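You operate a simulated robot arm through the tools that you are given. There is no shell and no other tool. Be economical: measure what you need, move in short steps, check, and stop when the job is done.

You are at the controls of a simulated robot arm. One attempt, no reset.

TASK
Brush the crust out of the gold holder and rack it.
Fine: vice shut before you brush, brush back in its cup, vice open, holder in the blue hole; drop nothing on the floor.

Only the result counts: the job must be done as asked and must still hold three seconds after the hand-in. Knocking over, shifting, dropping, spilling or breaking anything else fails it.

THE ROBOT
A 6-joint arm with a two-finger parallel gripper, fixed in place. Base frame: the origin is at the foot of the arm, x ahead of it, y to its left, z up; the work surface is at about z = 0. Readings come in cm, rad, newtons and seconds.
With the tool pointing down near the work surface it reaches from about 14 to 58 cm from the base axis. Its first joint turns from -1.152 to 1.152 rad. Payload 2.1 kg.
The tool frame sits at the grasp point between the pads (the TCP): z along the fingers, y along the line on which they close. The tips reach 3 cm beyond it. The gripper opens to 9.4 cm. The fingers are 2.8 cm wide and 1 cm thick; the gripper's body (5 by 9.6 cm) begins 5.5 cm behind the TCP.
Orientation is told as [roll, pitch, yaw] about the base's x, y, z axes, in that order, counted from this pose: with the fingers straight down and closing along the base's y, the tool's x points along the base's -x, its y along +y and its z along -z.

THE INTERFACE
- The arm moves only by the tool nudge_tool. Its argument "rows" is a list of rows, each a list of 7 numbers: the shift along the base's x, y, z in cm, then the turn, a rotation vector about the base's x, y, z in degrees, then the gripper command, from -1 (shut) to 1 (fully open), values between in proportion. In form: [[tx, ty, tz, wx, wy, wz, grip], ...]. A call has 1 to 10 rows; each row shifts and turns the commanded pose from where the row before left it. A row lasts 0.2 s, in which the tool goes at most 5 cm and 0.15 rad; a call with a longer step from one row to the next is refused whole, and so is a gripper value outside its range. A pose out of reach is approached as far as the arm can. The call stops where the force on the tool passes 40 N (or 10 N more than at its start, if that is more) or the arm is blocked; 0.2 s more then pass. Each finger travels about 7.2 cm/s and halts on what it meets, pressing with about 25 N; the grip force reading is that of the motor and also rises with nothing between the fingers. The clock runs only during rows and for 0.2 s after the last one: add rows that do not move to give the fingers time. The reply holds the time, the measured pose of the TCP, the force on the tool along the base axes, the opening and the grip force, in the units named above and with some noise, with the torque about the TCP (base axes, N m) and any sound that the robot's microphone picked up.
- Cameras (640 x 400 px; columns grow to the right, rows downward): "scene" is fixed at [5.33, -36.71, 50.33]; the picture's right is [0.80, -0.60, 0.00], its down [-0.24, -0.31, -0.92] and it looks along [0.55, 0.74, -0.39] (base axes); focal length 271 px, centre (320, 200). "wrist" rides on the gripper at [7.6, 1.4, -10.2] in the tool frame; the picture's right is [-0.18, 0.98, 0.00], its down [-0.75, -0.14, -0.64] and it looks along [-0.63, -0.12, 0.77] (tool axes); focal length 243 px, centre (320, 200). There is no depth. A picture from a camera that has moved, and an enlarged one, comes with that camera's place and axes in the base frame and with its lens.
- grab_frame(camera): a new picture of that camera. It takes no simulated time.
- close_up(camera, box): a new picture of the part [left, top, right, bottom] of that camera's present view, enlarged. It takes no simulated time.
- job_done(): hands the job in; it is judged then, once.

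Go step by step. Nothing tells you positions but the pictures and the camera data: compare them with the known pose of the tool, close in by small moves and look again before you grip or let go. The budget is 120 turns and 68 pictures, counting those below and the enlarged ones. Unless the task says otherwise, let go and move clear before handing in, and close with one line.

The tools are called after "Request:" as a command line: name --pt "numbers of a row" for each row, then --argument value for the rest, lists and objects as JSON in quotes. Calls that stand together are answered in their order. nudge_tool: Moves the arm, as the interface text tells. Its arguments: {"type":"object","properties":{"rows":{"type":"array","items":{"type":"array","items":{"type":"number"}}}},"required":["rows"]} The other tools are called the same way: grab_frame (camera) takes a picture; close_up (camera, box) takes an enlarged picture of a part of a camera's view; job_done () hands the job in.

At the start:

```text
t: 0.0
position: [33.52, -3.68, 44.21]
tool_rot: [0.0, 0.0, -0.001]
force: [0.0, 0.2, 0.8]
torque: [0.02, 0.0, 0.01]
finger_gap: 9.4
grip_force: 0.0
```

scene: 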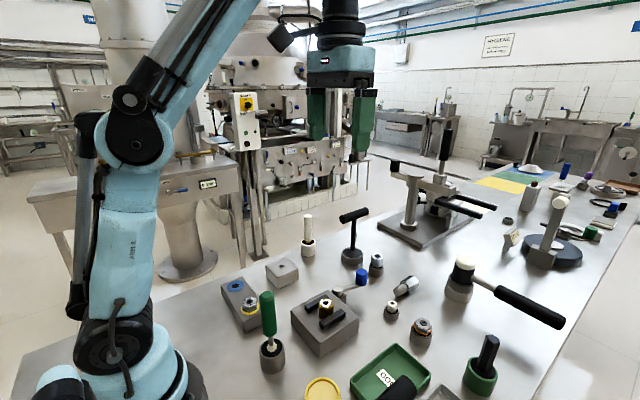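
wrist: 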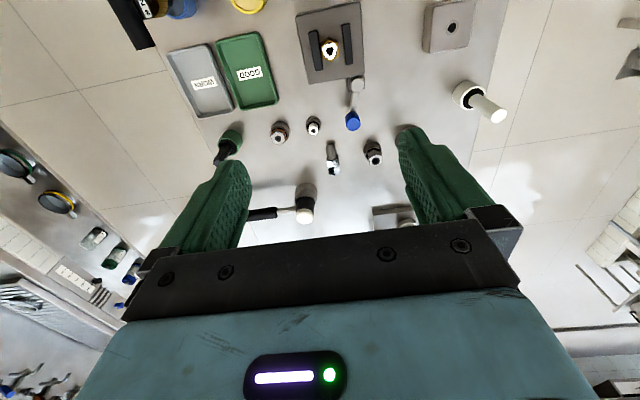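

I see a bench with a vice-like block holding a gold part, a green-handled brush in a cup, a rack with a blue hole and other tools. I'll enlarge the key areas first.

Request:
close_up --camera "scene" --box '[200, 200, 440, 400]'

Request:
close_up --camera "wrist" --box '[160, 0, 520, 225]'

Request:
close_up --camera "scene" --box '[320, 150, 580, 320]'

```text
2.00 times, centred on (320, 300) of scene
camera zoom: at [5.33, -36.71, 50.33], right [0.8, -0.6, 0.0], down [-0.24, -0.31, -0.92], along [0.55, 0.74, -0.39], focal length 542 px, centre (320, 0)
```

zoom: 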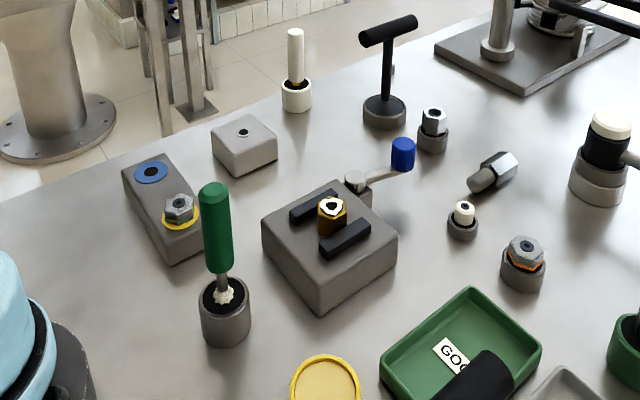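

```text
1.78 times, centred on (340, 112) of wrist
camera zoom: at [25.81, -2.38, 54.49], right [0.18, 0.98, 0.0], down [0.75, -0.14, 0.64], along [0.63, -0.12, -0.77], focal length 431 px, centre (284, 356)
```

zoom: 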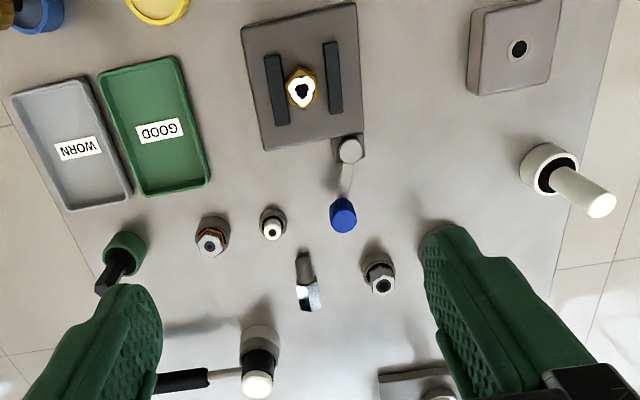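

```text
2.35 times, centred on (450, 235) of scene
camera zoom: at [5.33, -36.71, 50.33], right [0.8, -0.6, 0.0], down [-0.24, -0.31, -0.92], along [0.55, 0.74, -0.39], focal length 637 px, centre (14, 118)
```

zoom: 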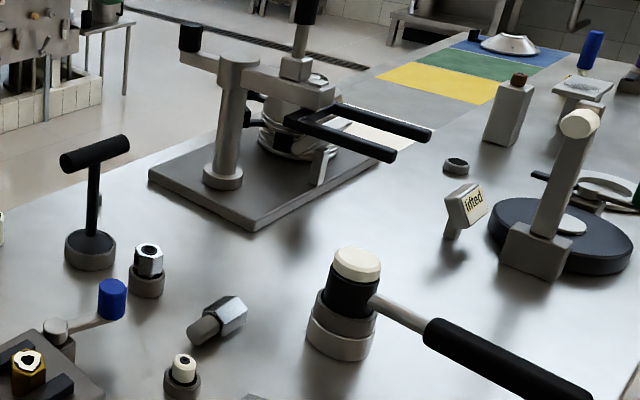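

The gold holder is near (32.5,-2.1,8), the lever knob near (45.2,0.4,8), and the brush near (19.2,-2.6). I'll move back and left for a better view of the rack and brush.

Request:
nudge_tool --pt "-3 2.5 0 0 0 0 1" --pt "-3 2.5 0 0 0 0 1" --pt "-3 2.5 0 0 0 0 1" --pt "-2 2 0 0 0 0 1" --pt "0 0 0 0 0 0 1"

Request:
grab_frame --camera "wrist"

Request:
close_up --camera "scene" --box '[290, 250, 410, 350]'

Request:
close_up --camera "scene" --box '[210, 200, 330, 380]'

```text
t: 1.2
position: [22.48, 5.9, 44.2]
tool_rot: [0.0, 0.0, 0.0]
force: [0.5, 0.4, -0.5]
torque: [0.0, 0.02, -0.02]
finger_gap: 9.4
grip_force: 0.0
```

```text
62 pictures are left
camera wrist: at [14.72, 7.2, 54.49], right [0.18, 0.98, 0.0], down [0.75, -0.14, 0.64], along [0.63, -0.12, -0.77], focal length 243 px, centre (320, 200)
```

wrist: 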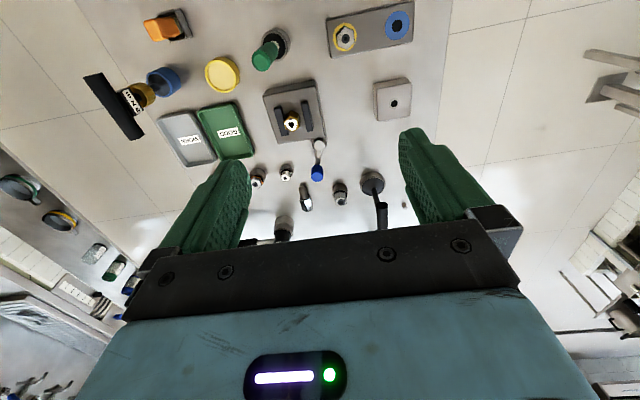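

```text
4.00 times, centred on (350, 300) of scene
camera zoom: at [5.33, -36.71, 50.33], right [0.8, -0.6, 0.0], down [-0.24, -0.31, -0.92], along [0.55, 0.74, -0.39], focal length 1083 px, centre (200, -200)
```

zoom: 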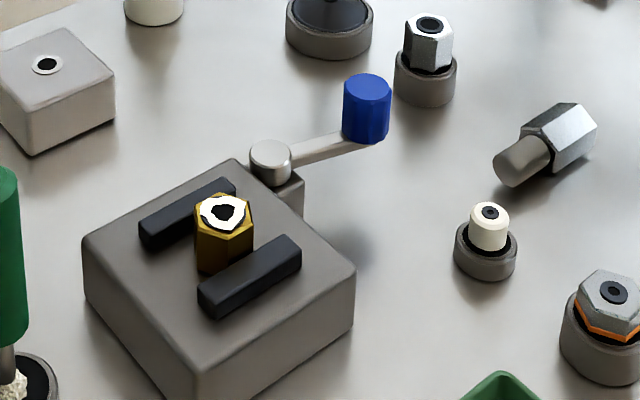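

```text
2.22 times, centred on (270, 290) of scene
camera zoom: at [5.33, -36.71, 50.33], right [0.8, -0.6, 0.0], down [-0.24, -0.31, -0.92], along [0.55, 0.74, -0.39], focal length 602 px, centre (431, 0)
```

zoom: 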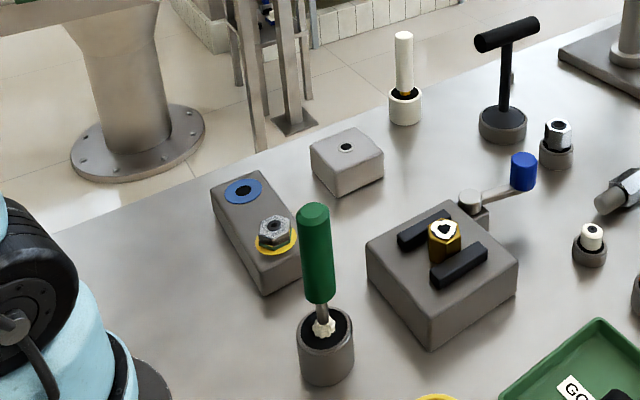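

Request:
close_up --camera "wrist" --box '[240, 0, 430, 190]'

```text
2.11 times, centred on (335, 95) of wrist
camera zoom: at [14.72, 7.2, 54.49], right [0.18, 0.98, 0.0], down [0.75, -0.14, 0.64], along [0.63, -0.12, -0.77], focal length 511 px, centre (288, 421)
```

zoom: 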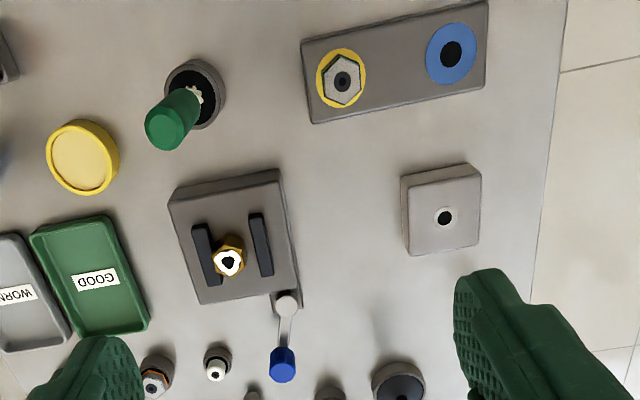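

The lever knob looks like the way to work the vice. I'll go above it, descend partway and look.

Request:
nudge_tool --pt "4.5 -1.1 -1 0 0 0 1" --pt "4.5 -1.1 -3 0 0 0 0.5" --pt "4 -1.1 -3 0 0 0 0" --pt "4 -1.1 -3 0 0 0 0" --pt "4 -1.1 -3 0 0 0 0" --pt "1.7 0 -4 0 0 0 0" --pt "0 0 -4.2 0 0 0 0" --pt "0 0 0 0 0 0 0"

Request:
grab_frame --camera "wrist"

Request:
close_up --camera "scene" --box '[290, 200, 470, 340]'

```text
refused: row 2 steps farther than a row can; nothing moved
```

```text
58 pictures are left
camera wrist: at [14.72, 7.2, 54.49], right [0.18, 0.98, 0.0], down [0.75, -0.14, 0.64], along [0.63, -0.12, -0.77], focal length 243 px, centre (320, 200)
```

wrist: 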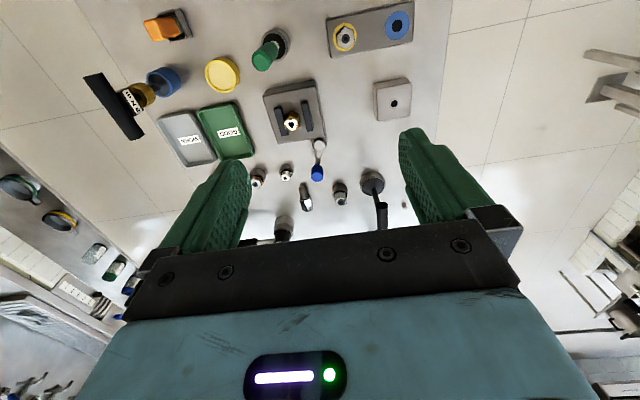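

```text
2.86 times, centred on (380, 270) of scene
camera zoom: at [5.33, -36.71, 50.33], right [0.8, -0.6, 0.0], down [-0.24, -0.31, -0.92], along [0.55, 0.74, -0.39], focal length 774 px, centre (149, 0)
```

zoom: 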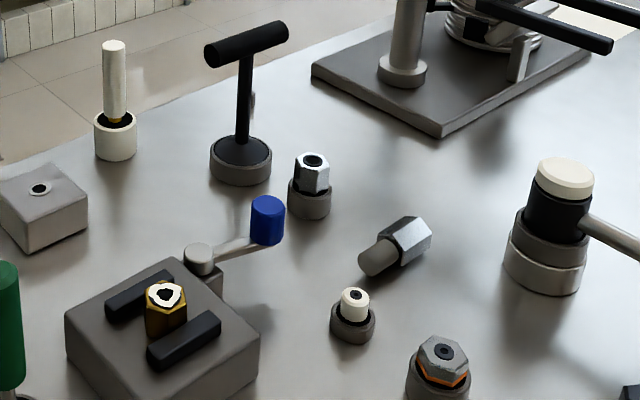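

That step was too long, so nothing moved. I'll repeat it with shorter rows.

Request:
nudge_tool --pt "4 -1 -2.5 0 0 0 0.5" --pt "4 -1 -2.5 0 0 0 0" --pt "4 -1 -2.5 0 0 0 0" --pt "4 -1 -2.5 0 0 0 0" --pt "4 -1 -2.5 0 0 0 0" --pt "2.7 -0.5 -3 0 0 0 0" --pt "0 0 -4.5 0 0 0 0" --pt "0 0 -4.2 0 0 0 0" --pt "0 0 0 0 0 0 0"

Request:
grab_frame --camera "wrist"

```text
t: 3.2
position: [45.31, 0.29, 20.18]
tool_rot: [-0.002, 0.0, 0.0]
force: [0.1, -0.1, 0.9]
torque: [-0.02, -0.01, 0.01]
finger_gap: 4.7
grip_force: 0.2
```

```text
56 pictures are left
camera wrist: at [37.61, 1.57, 30.37], right [0.18, 0.98, 0.0], down [0.75, -0.14, 0.64], along [0.63, -0.12, -0.77], focal length 243 px, centre (320, 200)
```

wrist: 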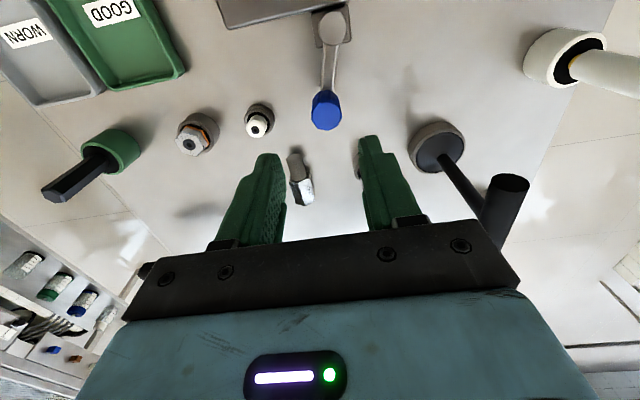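

The knob is at about (46.2,0.5,7.3). I'll descend straddling it, tips down to about z 4.7.

Request:
nudge_tool --pt "0.9 0.2 -4 0 0 0 0" --pt "0 0 -4 0 0 0 0" --pt "0 0 -3 0 0 0 0" --pt "0 0 -1.5 0 0 0 0" --pt "0 0 0 0 0 0 0"

Request:
grab_frame --camera "wrist"

Request:
close_up --camera "scene" --box '[290, 200, 470, 340]'

```text
t: 4.4
position: [46.14, 0.47, 7.57]
tool_rot: [0.001, 0.0, 0.0]
force: [-0.1, 0.4, 0.2]
torque: [-0.02, 0.03, 0.0]
finger_gap: 4.71
grip_force: 0.1
```

```text
55 pictures are left
camera wrist: at [38.5, 1.82, 17.78], right [0.18, 0.98, 0.0], down [0.75, -0.14, 0.64], along [0.63, -0.12, -0.77], focal length 243 px, centre (320, 200)
```

wrist: 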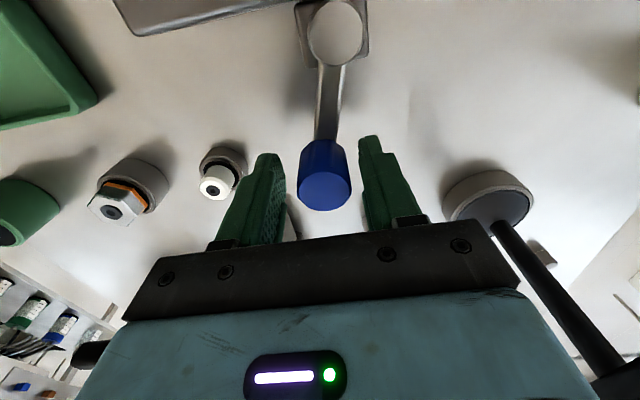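

```text
2.86 times, centred on (380, 270) of scene
camera zoom: at [5.33, -36.71, 50.33], right [0.8, -0.6, 0.0], down [-0.24, -0.31, -0.92], along [0.55, 0.74, -0.39], focal length 774 px, centre (149, 0)
```

zoom: 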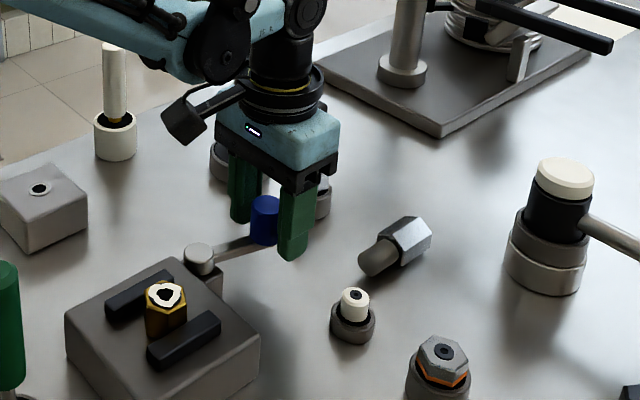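

The knob sits between the fingers. I'll cage it more tightly and try swinging it toward -y in small steps.

Request:
nudge_tool --pt "0 0 0 0 0 0 -0.35" --pt "0 0 0 0 0 0 -0.35" --pt "0 -0.7 0 0 0 0 -0.35" --pt "-0.1 -0.7 0 0 0 -5 -0.35" --pt "-0.2 -0.7 0 0 0 -5 -0.35"

Request:
grab_frame --camera "wrist"

```text
t: 5.5
position: [46.05, -0.15, 7.63]
tool_rot: [0.022, 0.003, -0.096]
force: [4.0, 25.2, -1.6]
torque: [-0.08, -0.34, 0.09]
finger_gap: 4.47
grip_force: 12.3
stopped in row 5: the force on the tool passed its limit at 42 N (the readings are from after the stop); the commanded pose is now the measured one
```

```text
53 pictures are left
camera wrist: at [38.49, 1.7, 17.85], right [0.28, 0.96, 0.02], down [0.74, -0.23, 0.64], along [0.62, -0.16, -0.77], focal length 243 px, centre (320, 200)
```

wrist: 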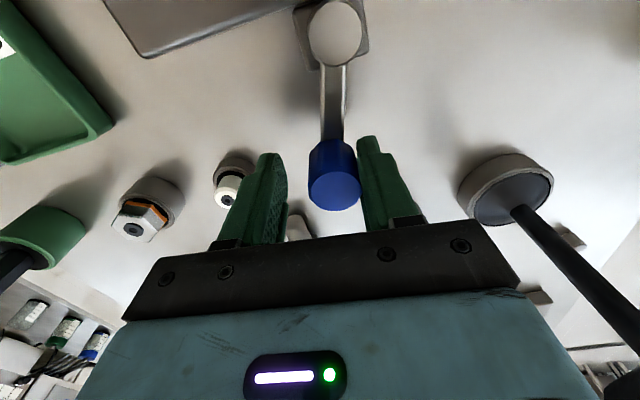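

The knob didn't yield toward -y. I'll ease off and push toward +y.

Request:
nudge_tool --pt "0 0.6 0 0 0 5.5 0" --pt "0 0.8 0 0 0 0 0" --pt "0 0.7 0 0 0 0 0" --pt "0 0.7 0 0 0 3 0" --pt "0 0.7 0 0 0 5 0" --pt "0 0.7 0 0 0 6 0"

Request:
grab_frame --camera "wrist"

```text
t: 6.9
position: [46.06, 3.62, 7.63]
tool_rot: [0.013, 0.004, 0.24]
force: [0.3, -1.4, 0.5]
torque: [-0.04, 0.01, 0.02]
finger_gap: 4.79
grip_force: 0.5
```

```text
52 pictures are left
camera wrist: at [38.28, 3.03, 17.87], right [-0.05, 1.0, 0.01], down [0.77, 0.03, 0.64], along [0.63, 0.04, -0.77], focal length 243 px, centre (320, 200)
```

wrist: 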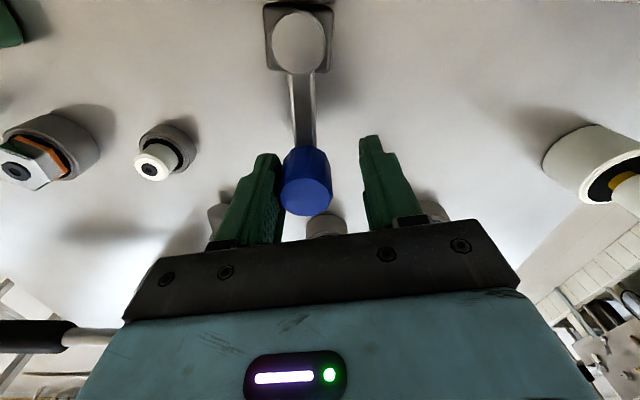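

The lever swings freely toward +y. I'll follow the arc around the pivot.

Request:
nudge_tool --pt "-0.2 0.66 0 0 0 6 0" --pt "-0.27 0.64 0 0 0 6 0" --pt "-0.34 0.61 0 0 0 6 0" --pt "-0.4 0.57 0 0 0 6 0" --pt "-0.46 0.53 0 0 0 6 0"

Request:
grab_frame --camera "wrist"

Request:
close_up --camera "scene" --box '[290, 200, 470, 340]'

```text
t: 8.1
position: [44.3, 6.6, 7.72]
tool_rot: [0.016, 0.005, 0.763]
force: [4.5, 1.2, 0.1]
torque: [-0.01, -0.01, 0.05]
finger_gap: 4.87
grip_force: 1.3
```

```text
51 pictures are left
camera wrist: at [37.86, 2.34, 17.99], right [-0.55, 0.84, 0.01], down [0.65, 0.41, 0.64], along [0.53, 0.36, -0.77], focal length 243 px, centre (320, 200)
```

wrist: 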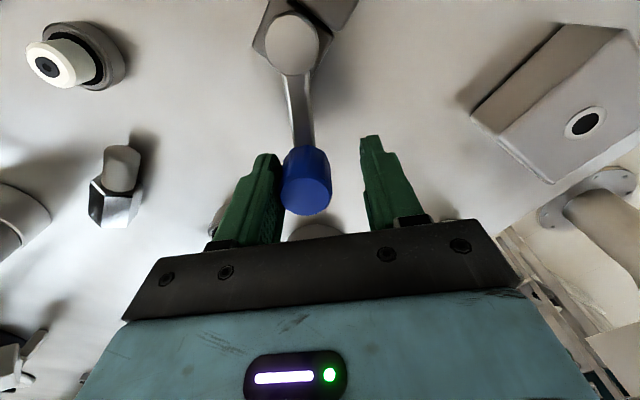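

```text
2.86 times, centred on (380, 270) of scene
camera zoom: at [5.33, -36.71, 50.33], right [0.8, -0.6, 0.0], down [-0.24, -0.31, -0.92], along [0.55, 0.74, -0.39], focal length 774 px, centre (149, 0)
```

zoom: 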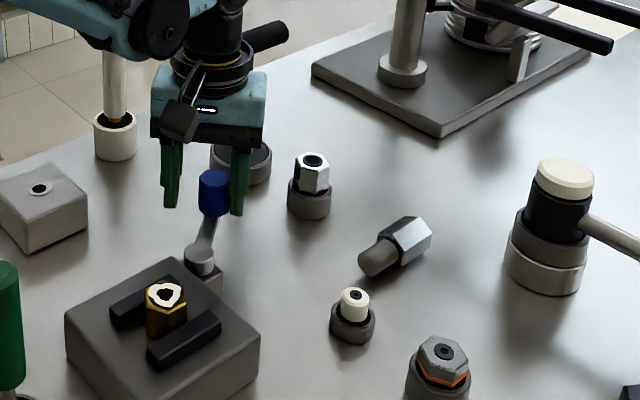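

The jaws are closing as the lever turns, so I'll continue the arc.

Request:
nudge_tool --pt "-0.51 0.47 0 0 0 6 0" --pt "-0.56 0.42 0 0 0 6 0" --pt "-0.59 0.36 0 0 0 6 0" --pt "-0.63 0.3 0 0 0 6 0" --pt "-0.66 0.22 0 0 0 6 0"

Request:
close_up --camera "scene" --box '[290, 200, 470, 340]'

```text
t: 9.5
position: [41.94, 7.82, 7.66]
tool_rot: [-0.007, 0.009, 1.278]
force: [28.2, -5.1, -6.0]
torque: [0.14, 0.04, -0.11]
finger_gap: 6.33
grip_force: 14.7
stopped in row 5: the force on the tool passed its limit at 40 N (the readings are from after the stop); the commanded pose is now the measured one
```

```text
2.86 times, centred on (380, 270) of scene
camera zoom: at [5.34, -36.71, 50.33], right [0.8, -0.6, 0.0], down [-0.24, -0.31, -0.92], along [0.55, 0.74, -0.39], focal length 774 px, centre (149, 0)
```

zoom: 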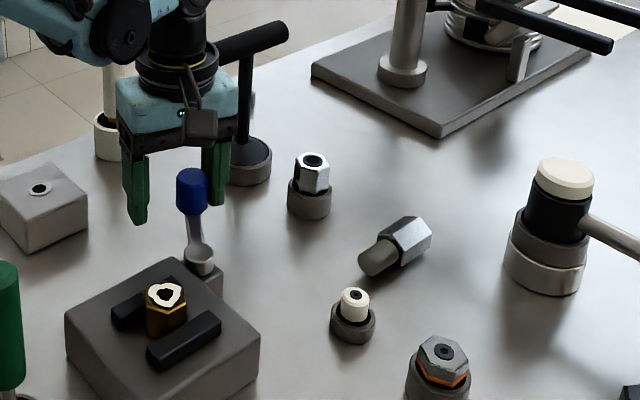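

Request:
close_up --camera "scene" --box '[305, 260, 385, 320]'

Request:
grab_frame --camera "wrist"

```text
6.67 times, centred on (345, 290) of scene
camera zoom: at [5.34, -36.71, 50.33], right [0.8, -0.6, 0.0], down [-0.24, -0.31, -0.92], along [0.55, 0.74, -0.39], focal length 1805 px, centre (153, -400)
```

zoom: 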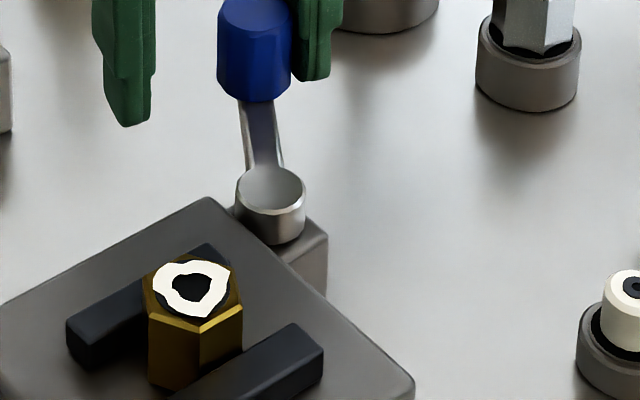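

```text
47 pictures are left
camera wrist: at [38.26, 1.1, 17.94], right [-0.89, 0.46, -0.01], down [0.35, 0.69, 0.64], along [0.3, 0.56, -0.77], focal length 243 px, centre (320, 200)
```

wrist: 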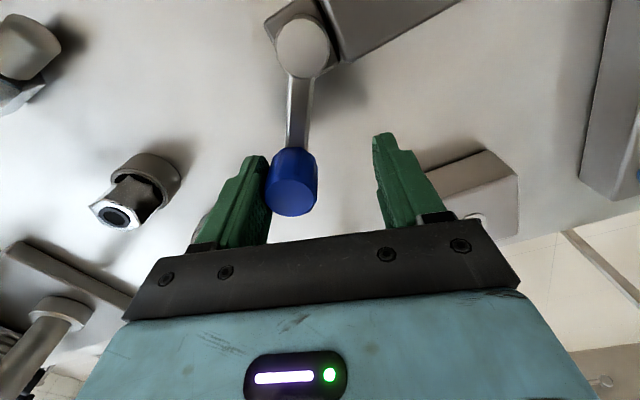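

The lever has met firm resistance. I'll rise clear and inspect the jaws from above.

Request:
nudge_tool --pt "0.5 -0.2 0 0 0 0 0.3" --pt "0 0 4 0 0 0 0.3" --pt "0 -2 4 0 0 -8 0.3" --pt "-3 -3 2 0 0 -8 0" --pt "-4 -2.5 1 0 0 -8 0" --pt "-4 -2 1 0 0 -8 0" --pt "-3 0 0 0 0 -8 0" --pt "0 0 0 0 0 -8 0" --pt "0 0 0 0 0 -8 0" --pt "0 0 0 0 0 -8 0"

Request:
grab_frame --camera "wrist"

```text
t: 11.7
position: [28.24, -1.75, 19.68]
tool_rot: [0.002, 0.009, 0.16]
force: [1.0, 0.1, 0.3]
torque: [0.01, -0.01, 0.02]
finger_gap: 4.69
grip_force: 0.0
```

```text
46 pictures are left
camera wrist: at [20.46, -1.62, 30.01], right [0.02, 1.0, 0.0], down [0.77, -0.02, 0.63], along [0.63, -0.02, -0.77], focal length 243 px, centre (320, 200)
```

wrist: 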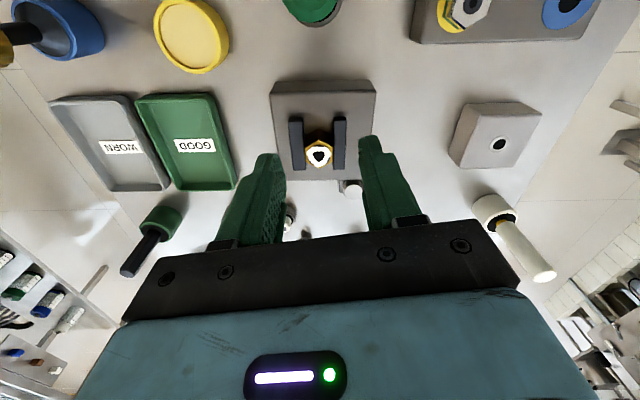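

Request:
close_up --camera "wrist" --box '[260, 70, 390, 200]'

Request:
close_up --camera "scene" --box '[280, 200, 420, 320]'

```text
3.08 times, centred on (325, 135) of wrist
camera zoom: at [20.46, -1.62, 30.01], right [0.02, 1.0, 0.0], down [0.77, -0.02, 0.63], along [0.63, -0.02, -0.77], focal length 746 px, centre (305, 400)
```

zoom: 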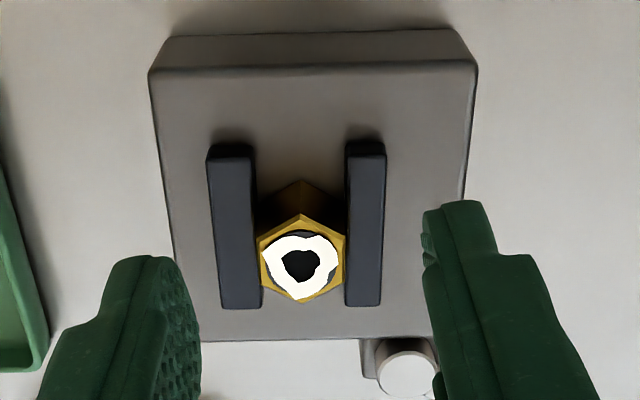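

```text
3.33 times, centred on (350, 260) of scene
camera zoom: at [5.33, -36.71, 50.33], right [0.8, -0.6, 0.0], down [-0.24, -0.31, -0.92], along [0.55, 0.74, -0.39], focal length 902 px, centre (220, 0)
```

zoom: 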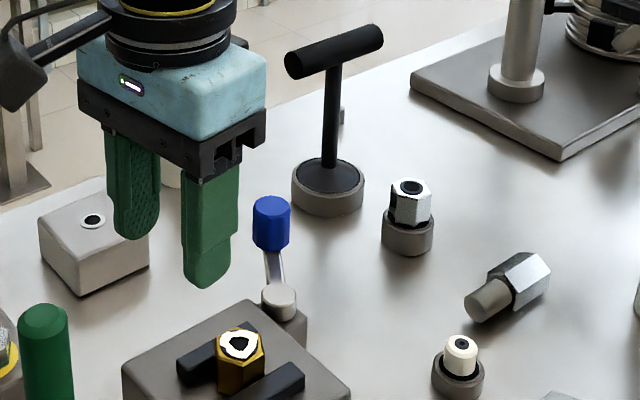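

The jaws look about shut. I'll push the lever once more with closed fingers to confirm it's at the end of its travel.

Request:
nudge_tool --pt "4 1.5 0 0 0 8 -1" --pt "4 1.5 0 0 0 8 -1" --pt "4 1.5 0 0 0 8 -1" --pt "4 1.5 0 0 0 8 -1" --pt "1.66 1.9 0 0 0 8 -1" --pt "0 0 -4 0 0 8 -1" --pt "0 0 -4 0 0 0 -1" --pt "0 0 -4 0 0 0 -1" --pt "0 0 0 0 0 0 -1"

Request:
grab_frame --camera "wrist"

```text
t: 13.6
position: [45.86, 6.26, 8.09]
tool_rot: [0.004, 0.01, 1.005]
force: [0.2, -0.4, 14.8]
torque: [0.14, 0.16, 0.02]
finger_gap: 0.0
grip_force: 25.1
stopped in row 9: the force on the tool passed its limit at 53 N (the readings are from after the stop); the commanded pose is now the measured one
```

```text
43 pictures are left
camera wrist: at [40.58, 0.66, 18.34], right [-0.73, 0.68, 0.0], down [0.53, 0.56, 0.63], along [0.43, 0.46, -0.77], focal length 243 px, centre (320, 200)
```

wrist: 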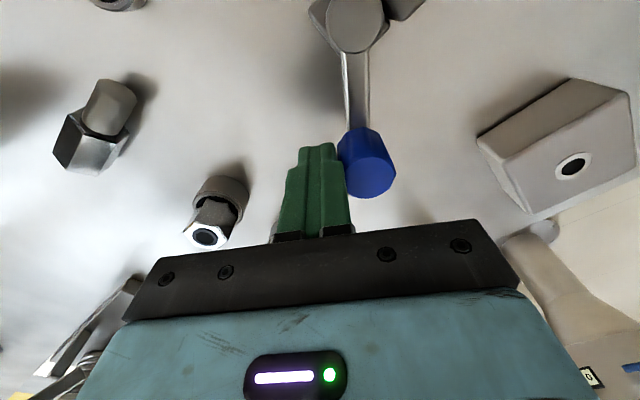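

I touched the edge of something on the way down. I'll lift, move further behind the knob and descend again.

Request:
nudge_tool --pt "0 0 2 0 0 0 -1" --pt "0.8 -0.5 1 0 0 0 -1" --pt "0 0 0 0 0 0 -1"

Request:
close_up --camera "wrist" --box '[220, 60, 460, 260]'

Request:
close_up --camera "scene" --box '[310, 200, 430, 300]'

```text
t: 14.4
position: [46.7, 5.83, 10.97]
tool_rot: [0.004, 0.012, 1.002]
force: [0.6, -0.7, -0.7]
torque: [0.05, 0.01, -0.04]
finger_gap: 0.0
grip_force: 25.0
```

```text
2.00 times, centred on (340, 160) of wrist
camera zoom: at [41.42, 0.25, 21.36], right [-0.73, 0.68, 0.0], down [0.53, 0.56, 0.63], along [0.43, 0.46, -0.77], focal length 485 px, centre (280, 280)
```

zoom: 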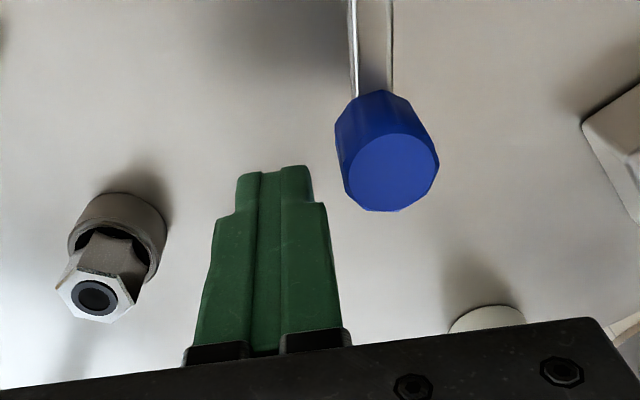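

```text
4.00 times, centred on (370, 250) of scene
camera zoom: at [5.33, -36.71, 50.33], right [0.8, -0.6, 0.0], down [-0.24, -0.31, -0.92], along [0.55, 0.74, -0.39], focal length 1083 px, centre (120, 0)
```

zoom: 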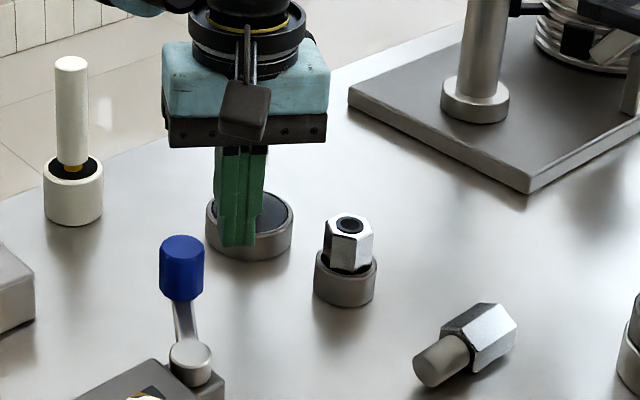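

The stepped finger shoulder landed on the knob's rim; the knob is about 3 cm wide. There is clearance now, so I'll descend and push along the tangent.

Request:
nudge_tool --pt "0 0 -3.4 0 0 0 -1" --pt "-0.42 0.27 0 0 0 0 -1" --pt "-0.42 0.27 0 0 0 0 -1" --pt "-0.34 0.22 0 0 0 0 -1" --pt "-0.34 0.22 0 0 0 0 -1" --pt "-0.34 0.22 0 0 0 0 -1" --pt "-0.34 0.22 0 0 0 0 -1"

Request:
close_up --camera "scene" --box '[305, 220, 405, 320]'

```text
t: 15.3
position: [46.19, 6.09, 7.7]
tool_rot: [-0.014, 0.007, 0.996]
force: [8.4, -6.6, 1.8]
torque: [-0.01, 0.04, 0.02]
finger_gap: 0.0
grip_force: 24.7
stopped in row 4: the force on the tool passed its limit at 46 N (the readings are from after the stop); the commanded pose is now the measured one
```

```text
4.00 times, centred on (355, 270) of scene
camera zoom: at [5.33, -36.71, 50.33], right [0.8, -0.6, 0.0], down [-0.24, -0.31, -0.92], along [0.55, 0.74, -0.39], focal length 1083 px, centre (180, -80)
```

zoom: 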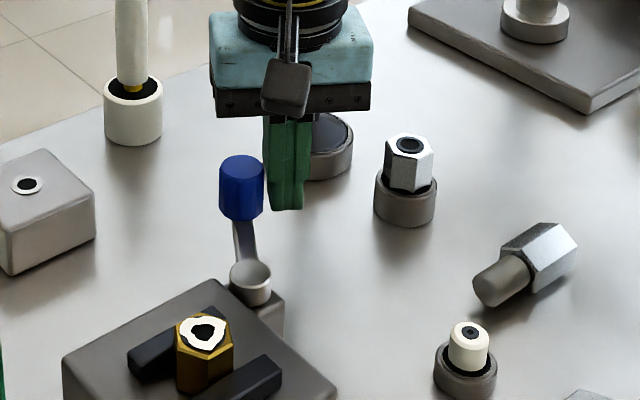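

The lever is rigid there, so it's at its end stop and the vice is shut. I'll back off, rise and go over the brush with the gripper open.

Request:
nudge_tool --pt "0.9 -0.5 0 0 0 0 -1" --pt "0 0 4.5 0 0 0 -1" --pt "0 0 4.5 0 0 -8 -1" --pt "-2 -0.5 4 0 0 -8 -1" --pt "-4 -1 2.5 0 0 -8 0" --pt "-4 -1 2 0 0 -8 0.3" --pt "-4.5 -1 0 0 0 -8 0.3" --pt "-4.5 -1 0 0 0 -8 0.3" --pt "-4.5 -1 0 0 0 -8 0.3" --pt "-2 -0.5 0 0 0 -1 0.3"

Request:
grab_frame --camera "wrist"

```text
t: 17.5
position: [21.52, -0.31, 25.08]
tool_rot: [-0.01, 0.009, 0.001]
force: [0.4, 0.4, -0.8]
torque: [0.02, 0.04, 0.0]
finger_gap: 6.1
grip_force: 0.0
```

```text
39 pictures are left
camera wrist: at [13.94, 1.26, 35.38], right [0.18, 0.98, -0.01], down [0.76, -0.13, 0.64], along [0.63, -0.13, -0.77], focal length 243 px, centre (320, 200)
```

wrist: 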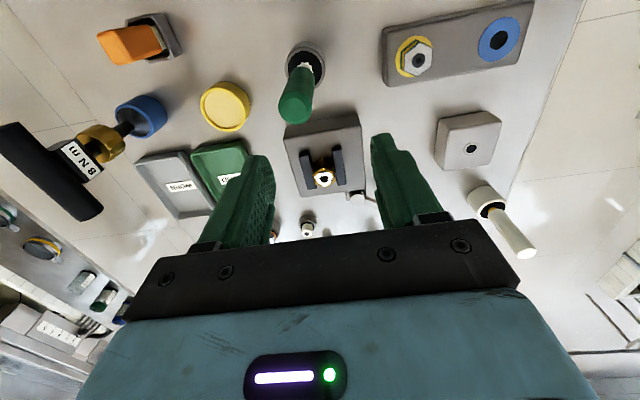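

The brush is at about (19.5,-1.9) with its top near z 17. I'll move over it and descend with the fingers straddling the handle.

Request:
nudge_tool --pt "-2 -1.6 0 0.5 -0.5 0 0.3" --pt "0 0 -4 0 0 0 0.3" --pt "0 0 -4 0 0 0 0.3" --pt "0 0 -3 0 0 0 0.3" --pt "0 0 0 0 0 0 0.3"

Request:
grab_frame --camera "wrist"

Request:
close_up --camera "scene" --box '[190, 240, 370, 380]'

```text
t: 18.7
position: [19.56, -1.76, 14.2]
tool_rot: [-0.004, -0.003, 0.005]
force: [-0.4, 0.0, -0.9]
torque: [-0.02, 0.0, 0.01]
finger_gap: 6.13
grip_force: 0.1
```

```text
38 pictures are left
camera wrist: at [11.66, -0.38, 24.39], right [0.18, 0.98, 0.0], down [0.75, -0.14, 0.64], along [0.63, -0.12, -0.76], focal length 243 px, centre (320, 200)
```

wrist: 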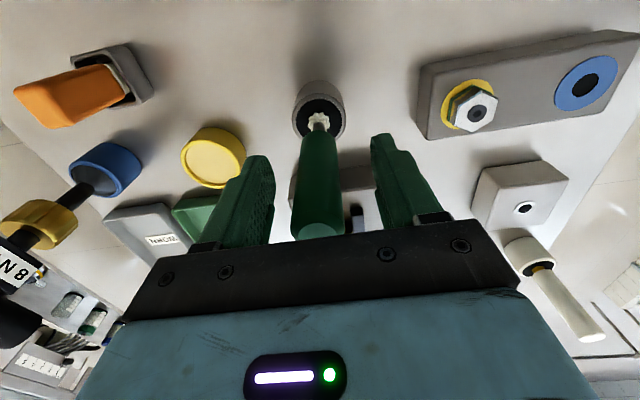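

```text
2.86 times, centred on (280, 310) of scene
camera zoom: at [5.33, -36.71, 50.33], right [0.8, -0.6, 0.0], down [-0.24, -0.31, -0.92], along [0.55, 0.74, -0.39], focal length 774 px, centre (434, -114)
```

zoom: 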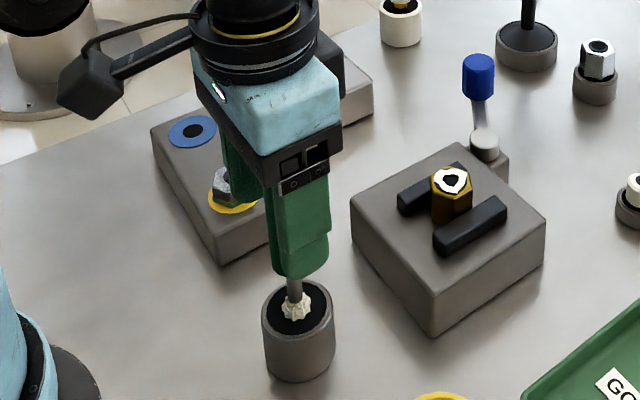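

The handle sits between the fingers. I'll close on it.

Request:
nudge_tool --pt "-0.2 -0.1 -0.5 0 0 0 0.3" --pt "0 0 0 0 0 0 -0.2" --pt "0 0 0 0 0 0 -0.6" --pt "0 0 0 0 0 0 -1" --pt "0 0 0 0 0 0 -1"

```text
t: 19.9
position: [19.42, -1.89, 13.68]
tool_rot: [-0.006, -0.002, 0.004]
force: [-1.0, -3.4, 0.4]
torque: [-0.1, 0.08, -0.09]
finger_gap: 2.77
grip_force: 25.1
```

I have the handle, 2.8 cm wide. I'll lift it straight up.

Request:
nudge_tool --pt "0 0 1.5 0 0 0 -1" --pt "0 0 2.5 0 0 0 -1" --pt "0 0 3 0 0 0 -1" --pt "0 0 3 0 0 0 -1" --pt "0 0 0 0 0 0 -1"

Request:
close_up --camera "scene" --box '[190, 200, 370, 380]'

Request:
grab_frame --camera "wrist"

```text
t: 21.1
position: [19.22, -2.06, 23.61]
tool_rot: [-0.002, -0.003, 0.003]
force: [-0.3, -0.3, -0.4]
torque: [0.0, 0.0, -0.01]
finger_gap: 2.71
grip_force: 25.2
```

```text
2.22 times, centred on (280, 290) of scene
camera zoom: at [5.33, -36.71, 50.33], right [0.8, -0.6, 0.0], down [-0.24, -0.31, -0.92], along [0.55, 0.74, -0.39], focal length 602 px, centre (409, 0)
```

zoom: 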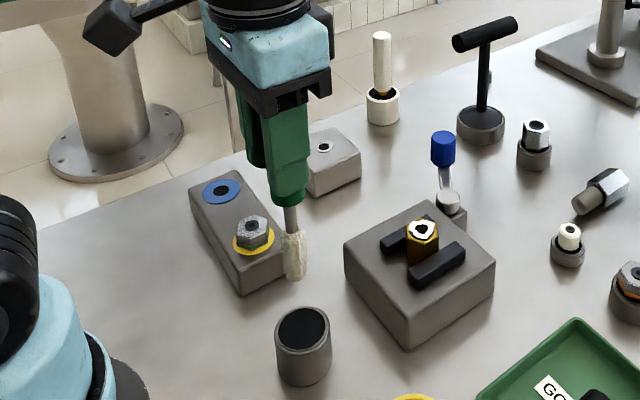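

```text
35 pictures are left
camera wrist: at [11.57, -0.66, 33.85], right [0.18, 0.98, 0.0], down [0.75, -0.14, 0.64], along [0.63, -0.12, -0.76], focal length 243 px, centre (320, 200)
```

wrist: 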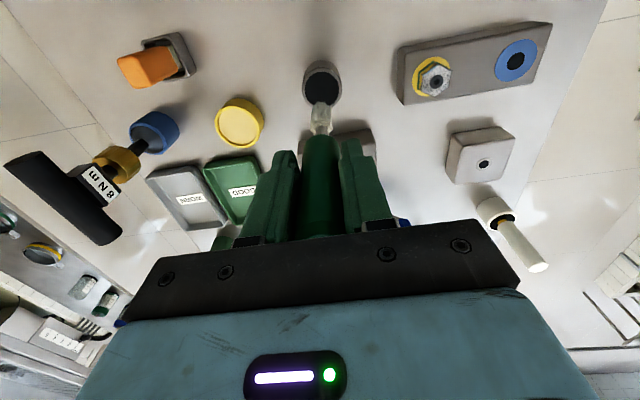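

The bristle tip is about 12.9 cm below the TCP and the holder mouth is near (32.6,-2.1,8). I'll carry the brush over the holder.

Request:
nudge_tool --pt "3 0 0.5 0 0 0 -1" --pt "4 0 0 0 0 0 -1" --pt "4 0 0 0 0 0 -1" --pt "2.4 0 0 0 0 0 -1" --pt "0 0 -1 0 0 0 -1" --pt "0 0 0 0 0 0 -1"

Request:
close_up --camera "scene" --box '[280, 210, 400, 310]'

Request:
close_up --camera "wrist" --box '[240, 40, 400, 200]'

```text
t: 22.5
position: [32.82, -2.02, 23.16]
tool_rot: [-0.002, -0.002, 0.003]
force: [-0.2, 0.1, -0.3]
torque: [-0.02, -0.02, 0.02]
finger_gap: 2.72
grip_force: 24.4
```

```text
4.00 times, centred on (340, 260) of scene
camera zoom: at [5.33, -36.71, 50.33], right [0.8, -0.6, 0.0], down [-0.24, -0.31, -0.92], along [0.55, 0.74, -0.39], focal length 1083 px, centre (240, -40)
```

zoom: 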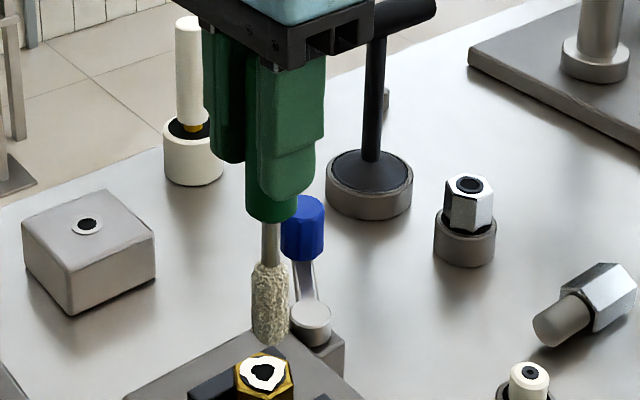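

```text
2.50 times, centred on (320, 120) of wrist
camera zoom: at [25.03, -0.58, 33.32], right [0.18, 0.98, 0.0], down [0.75, -0.14, 0.64], along [0.63, -0.12, -0.76], focal length 606 px, centre (320, 400)
```

zoom: 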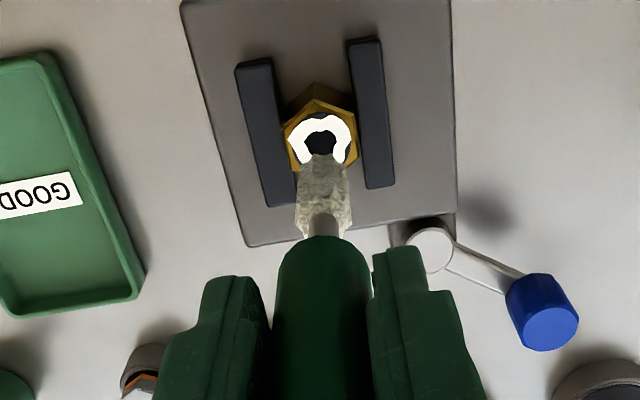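

The bristle tip is lined up with the bore to within about 2 mm. I'll insert slowly and watch the force.

Request:
nudge_tool --pt "-0.1 0 -1 0 0 0 -1" --pt "0 0 -0.8 0 0 0 -1" --pt "0 0 -0.6 0 0 0 -1" --pt "0 0 -0.6 0 0 0 -1" --pt "0 0 -0.6 0 0 0 -1" --pt "0 0 -0.6 0 0 0 -1" --pt "0 0 0 0 0 0 -1"

Request:
close_up --camera "scene" --box '[280, 210, 400, 310]'

```text
t: 24.1
position: [32.65, -1.96, 18.88]
tool_rot: [-0.004, -0.004, 0.003]
force: [-0.9, 0.7, 18.5]
torque: [0.14, -0.09, 0.0]
finger_gap: 2.5
grip_force: 25.1
```

```text
4.00 times, centred on (340, 260) of scene
camera zoom: at [5.32, -36.71, 50.33], right [0.8, -0.6, 0.0], down [-0.24, -0.31, -0.92], along [0.55, 0.74, -0.39], focal length 1083 px, centre (240, -40)
```

zoom: 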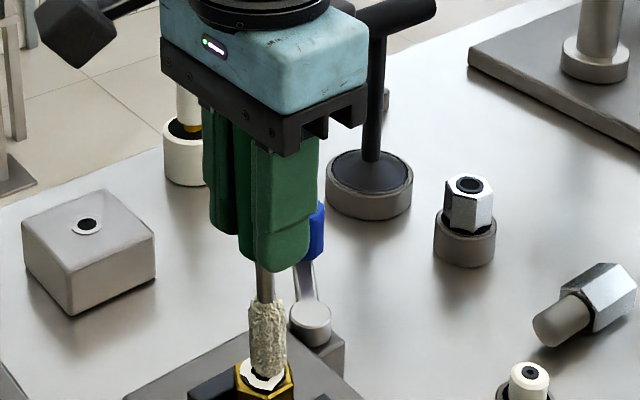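

The brush slid up in the fingers, so it may be sitting on the rim or crust. I'll lift a little and check the alignment.

Request:
nudge_tool --pt "0 0 1 0 0 0 -1" --pt "0 0 1 0 0 0 -1" --pt "0 0 0.5 0 0 0 -1" --pt "0 0 0 0 0 0 -1"

Request:
close_up --camera "scene" --box '[295, 230, 375, 310]'

Request:
close_up --camera "wrist" --box '[240, 40, 400, 200]'

```text
t: 25.1
position: [32.67, -1.95, 21.41]
tool_rot: [-0.003, -0.004, 0.004]
force: [-0.5, 1.0, -0.2]
torque: [0.0, 0.01, -0.01]
finger_gap: 2.52
grip_force: 25.0
```

```text
5.00 times, centred on (335, 270) of scene
camera zoom: at [5.33, -36.71, 50.33], right [0.8, -0.6, 0.0], down [-0.24, -0.31, -0.92], along [0.55, 0.74, -0.39], focal length 1354 px, centre (245, -150)
```

zoom: 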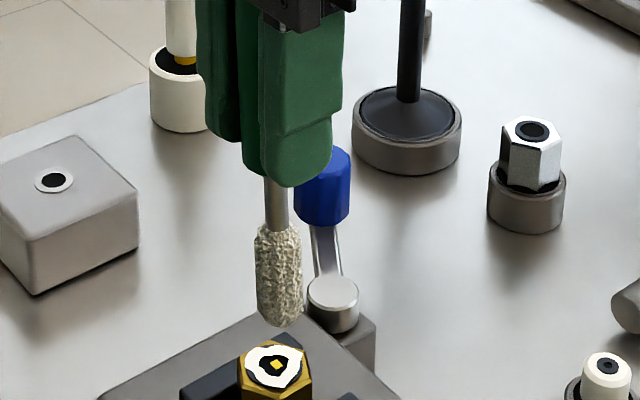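

```text
2.50 times, centred on (320, 120) of wrist
camera zoom: at [24.86, -0.53, 31.66], right [0.18, 0.98, 0.0], down [0.75, -0.14, 0.64], along [0.63, -0.12, -0.76], focal length 606 px, centre (320, 400)
```

zoom: 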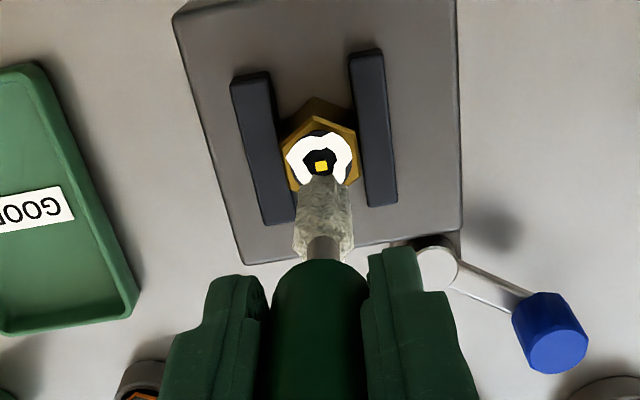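

A yellow spot has appeared in the bore, so the brush seems to be working. The brush leans slightly, putting its tip about 0.4 cm toward +x, so I'll correct that and go in again with small twists.

Request:
nudge_tool --pt "0 0 0 0 2 0 -1" --pt "0 0 -1.6 0 0 0 -1" --pt "0 0 -0.5 0 0 6 -1" --pt "0 0 -0.4 0 0 -8 -1" --pt "0 0 -0.3 0 0 8 -1" --pt "0 0 -0.3 0 0 -8 -1" --pt "0 0 -0.3 0 0 8 -1" --pt "0 0 0 0 0 -6 -1"

Request:
close_up --camera "scene" --box '[295, 230, 375, 310]'

```text
t: 26.9
position: [32.69, -2.02, 18.03]
tool_rot: [-0.002, 0.032, 0.003]
force: [-0.8, 0.3, 0.1]
torque: [-0.01, 0.0, -0.03]
finger_gap: 2.49
grip_force: 25.1
```

```text
5.00 times, centred on (335, 270) of scene
camera zoom: at [5.33, -36.71, 50.33], right [0.8, -0.6, 0.0], down [-0.24, -0.31, -0.92], along [0.55, 0.74, -0.39], focal length 1354 px, centre (245, -150)
```

zoom: 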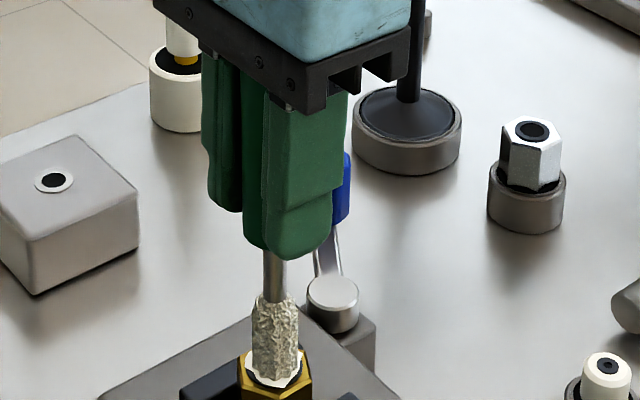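

It's going in now with almost no force. I'll continue deeper with twists and strokes.

Request:
nudge_tool --pt "0 0 -0.5 0 0 8 -1" --pt "0 0 -0.5 0 0 -8 -1" --pt "0 0 -0.4 0 0 8 -1" --pt "0 0 0 0 0 -8 -1"

Request:
close_up --camera "scene" --box '[295, 230, 375, 310]'

```text
t: 27.9
position: [32.53, -2.0, 16.58]
tool_rot: [-0.004, 0.031, 0.005]
force: [-0.1, 0.5, 2.6]
torque: [0.19, 0.06, -0.01]
finger_gap: 2.49
grip_force: 25.2
```

```text
5.00 times, centred on (335, 270) of scene
camera zoom: at [5.33, -36.71, 50.33], right [0.8, -0.6, 0.0], down [-0.24, -0.31, -0.92], along [0.55, 0.74, -0.39], focal length 1354 px, centre (245, -150)
```

zoom: 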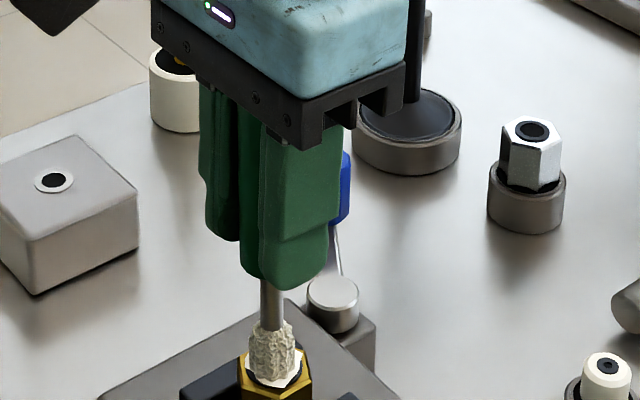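

The bristles are now well inside. I'll do a series of up-and-down strokes with twist.

Request:
nudge_tool --pt "0 0 -0.5 0 0 8 -1" --pt "0 0 -0.5 0 0 -8 -1" --pt "0 0 0.8 0 0 8 -1" --pt "0 0 0.8 0 0 -8 -1" --pt "0 0 -0.8 0 0 8 -1" --pt "0 0 -0.8 0 0 -8 -1" --pt "0 0 0.8 0 0 8 -1" --pt "0 0 0.8 0 0 -8 -1" --pt "0 0 -0.8 0 0 8 -1" --pt "0 0 -0.8 0 0 -8 -1"

Request:
close_up --camera "scene" --box '[295, 230, 375, 310]'

```text
t: 28.4
position: [32.6, -1.97, 16.41]
tool_rot: [-0.005, 0.033, 0.121]
force: [-0.3, -0.2, 15.0]
torque: [0.14, -0.01, 0.0]
finger_gap: 2.5
grip_force: 24.9
stopped in row 2: the force on the tool passed its limit at 54 N (the readings are from after the stop); the commanded pose is now the measured one
```

```text
5.00 times, centred on (335, 270) of scene
camera zoom: at [5.33, -36.71, 50.33], right [0.8, -0.6, 0.0], down [-0.24, -0.31, -0.92], along [0.55, 0.74, -0.39], focal length 1354 px, centre (245, -150)
```

zoom: 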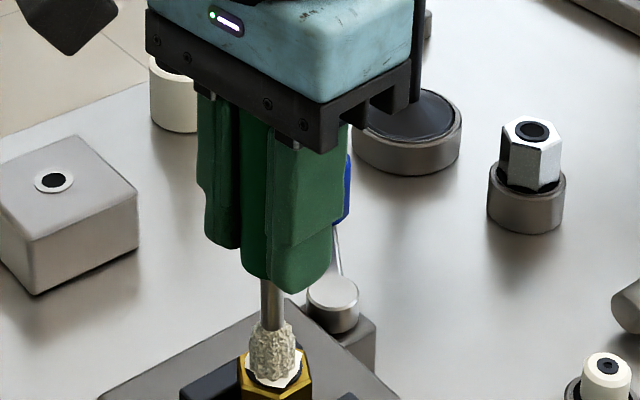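

The brush has bottomed in the bore at TCP z of about 16.4. Now strokes just above that.

Request:
nudge_tool --pt "0 0 0.8 0 0 -7 -1" --pt "0 0 0.8 0 0 8 -1" --pt "0 0 -0.7 0 0 -8 -1" --pt "0 0 -0.7 0 0 8 -1" --pt "0 0 0.8 0 0 -8 -1" --pt "0 0 0.8 0 0 8 -1" --pt "0 0 -0.8 0 0 -8 -1" --pt "0 0 -0.8 0 0 8 -1" --pt "0 0 0.8 0 0 -8 -1" --pt "0 0 0.8 0 0 8 -1"

Request:
nudge_tool --pt "0 0 -0.8 0 0 -8 -1" --pt "0 0 -0.8 0 0 8 -1" --pt "0 0 0.8 0 0 -8 -1" --pt "0 0 0.8 0 0 8 -1" --pt "0 0 -0.8 0 0 -8 -1" --pt "0 0 -0.8 0 0 8 -1" --pt "0 0 0.8 0 0 -8 -1" --pt "0 0 1.6 0 0 0 -1" --pt "0 0 1.8 0 0 0 -1" --pt "0 0 1 0 0 0 -1"

Request:
close_up --camera "scene" --box '[295, 230, 375, 310]'

```text
t: 30.6
position: [32.71, -1.93, 18.06]
tool_rot: [-0.005, 0.033, 0.139]
force: [-1.0, 0.9, 0.5]
torque: [0.04, 0.0, 0.0]
finger_gap: 2.5
grip_force: 25.1
```

```text
t: 32.8
position: [32.72, -1.88, 21.7]
tool_rot: [-0.003, 0.032, -0.003]
force: [-0.1, 0.1, -0.4]
torque: [0.0, -0.01, -0.04]
finger_gap: 2.48
grip_force: 25.0
```

```text
5.00 times, centred on (335, 270) of scene
camera zoom: at [5.33, -36.71, 50.33], right [0.8, -0.6, 0.0], down [-0.24, -0.31, -0.92], along [0.55, 0.74, -0.39], focal length 1354 px, centre (245, -150)
```

zoom: 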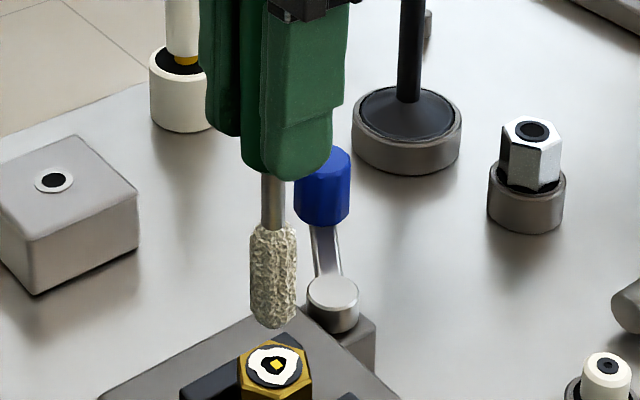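

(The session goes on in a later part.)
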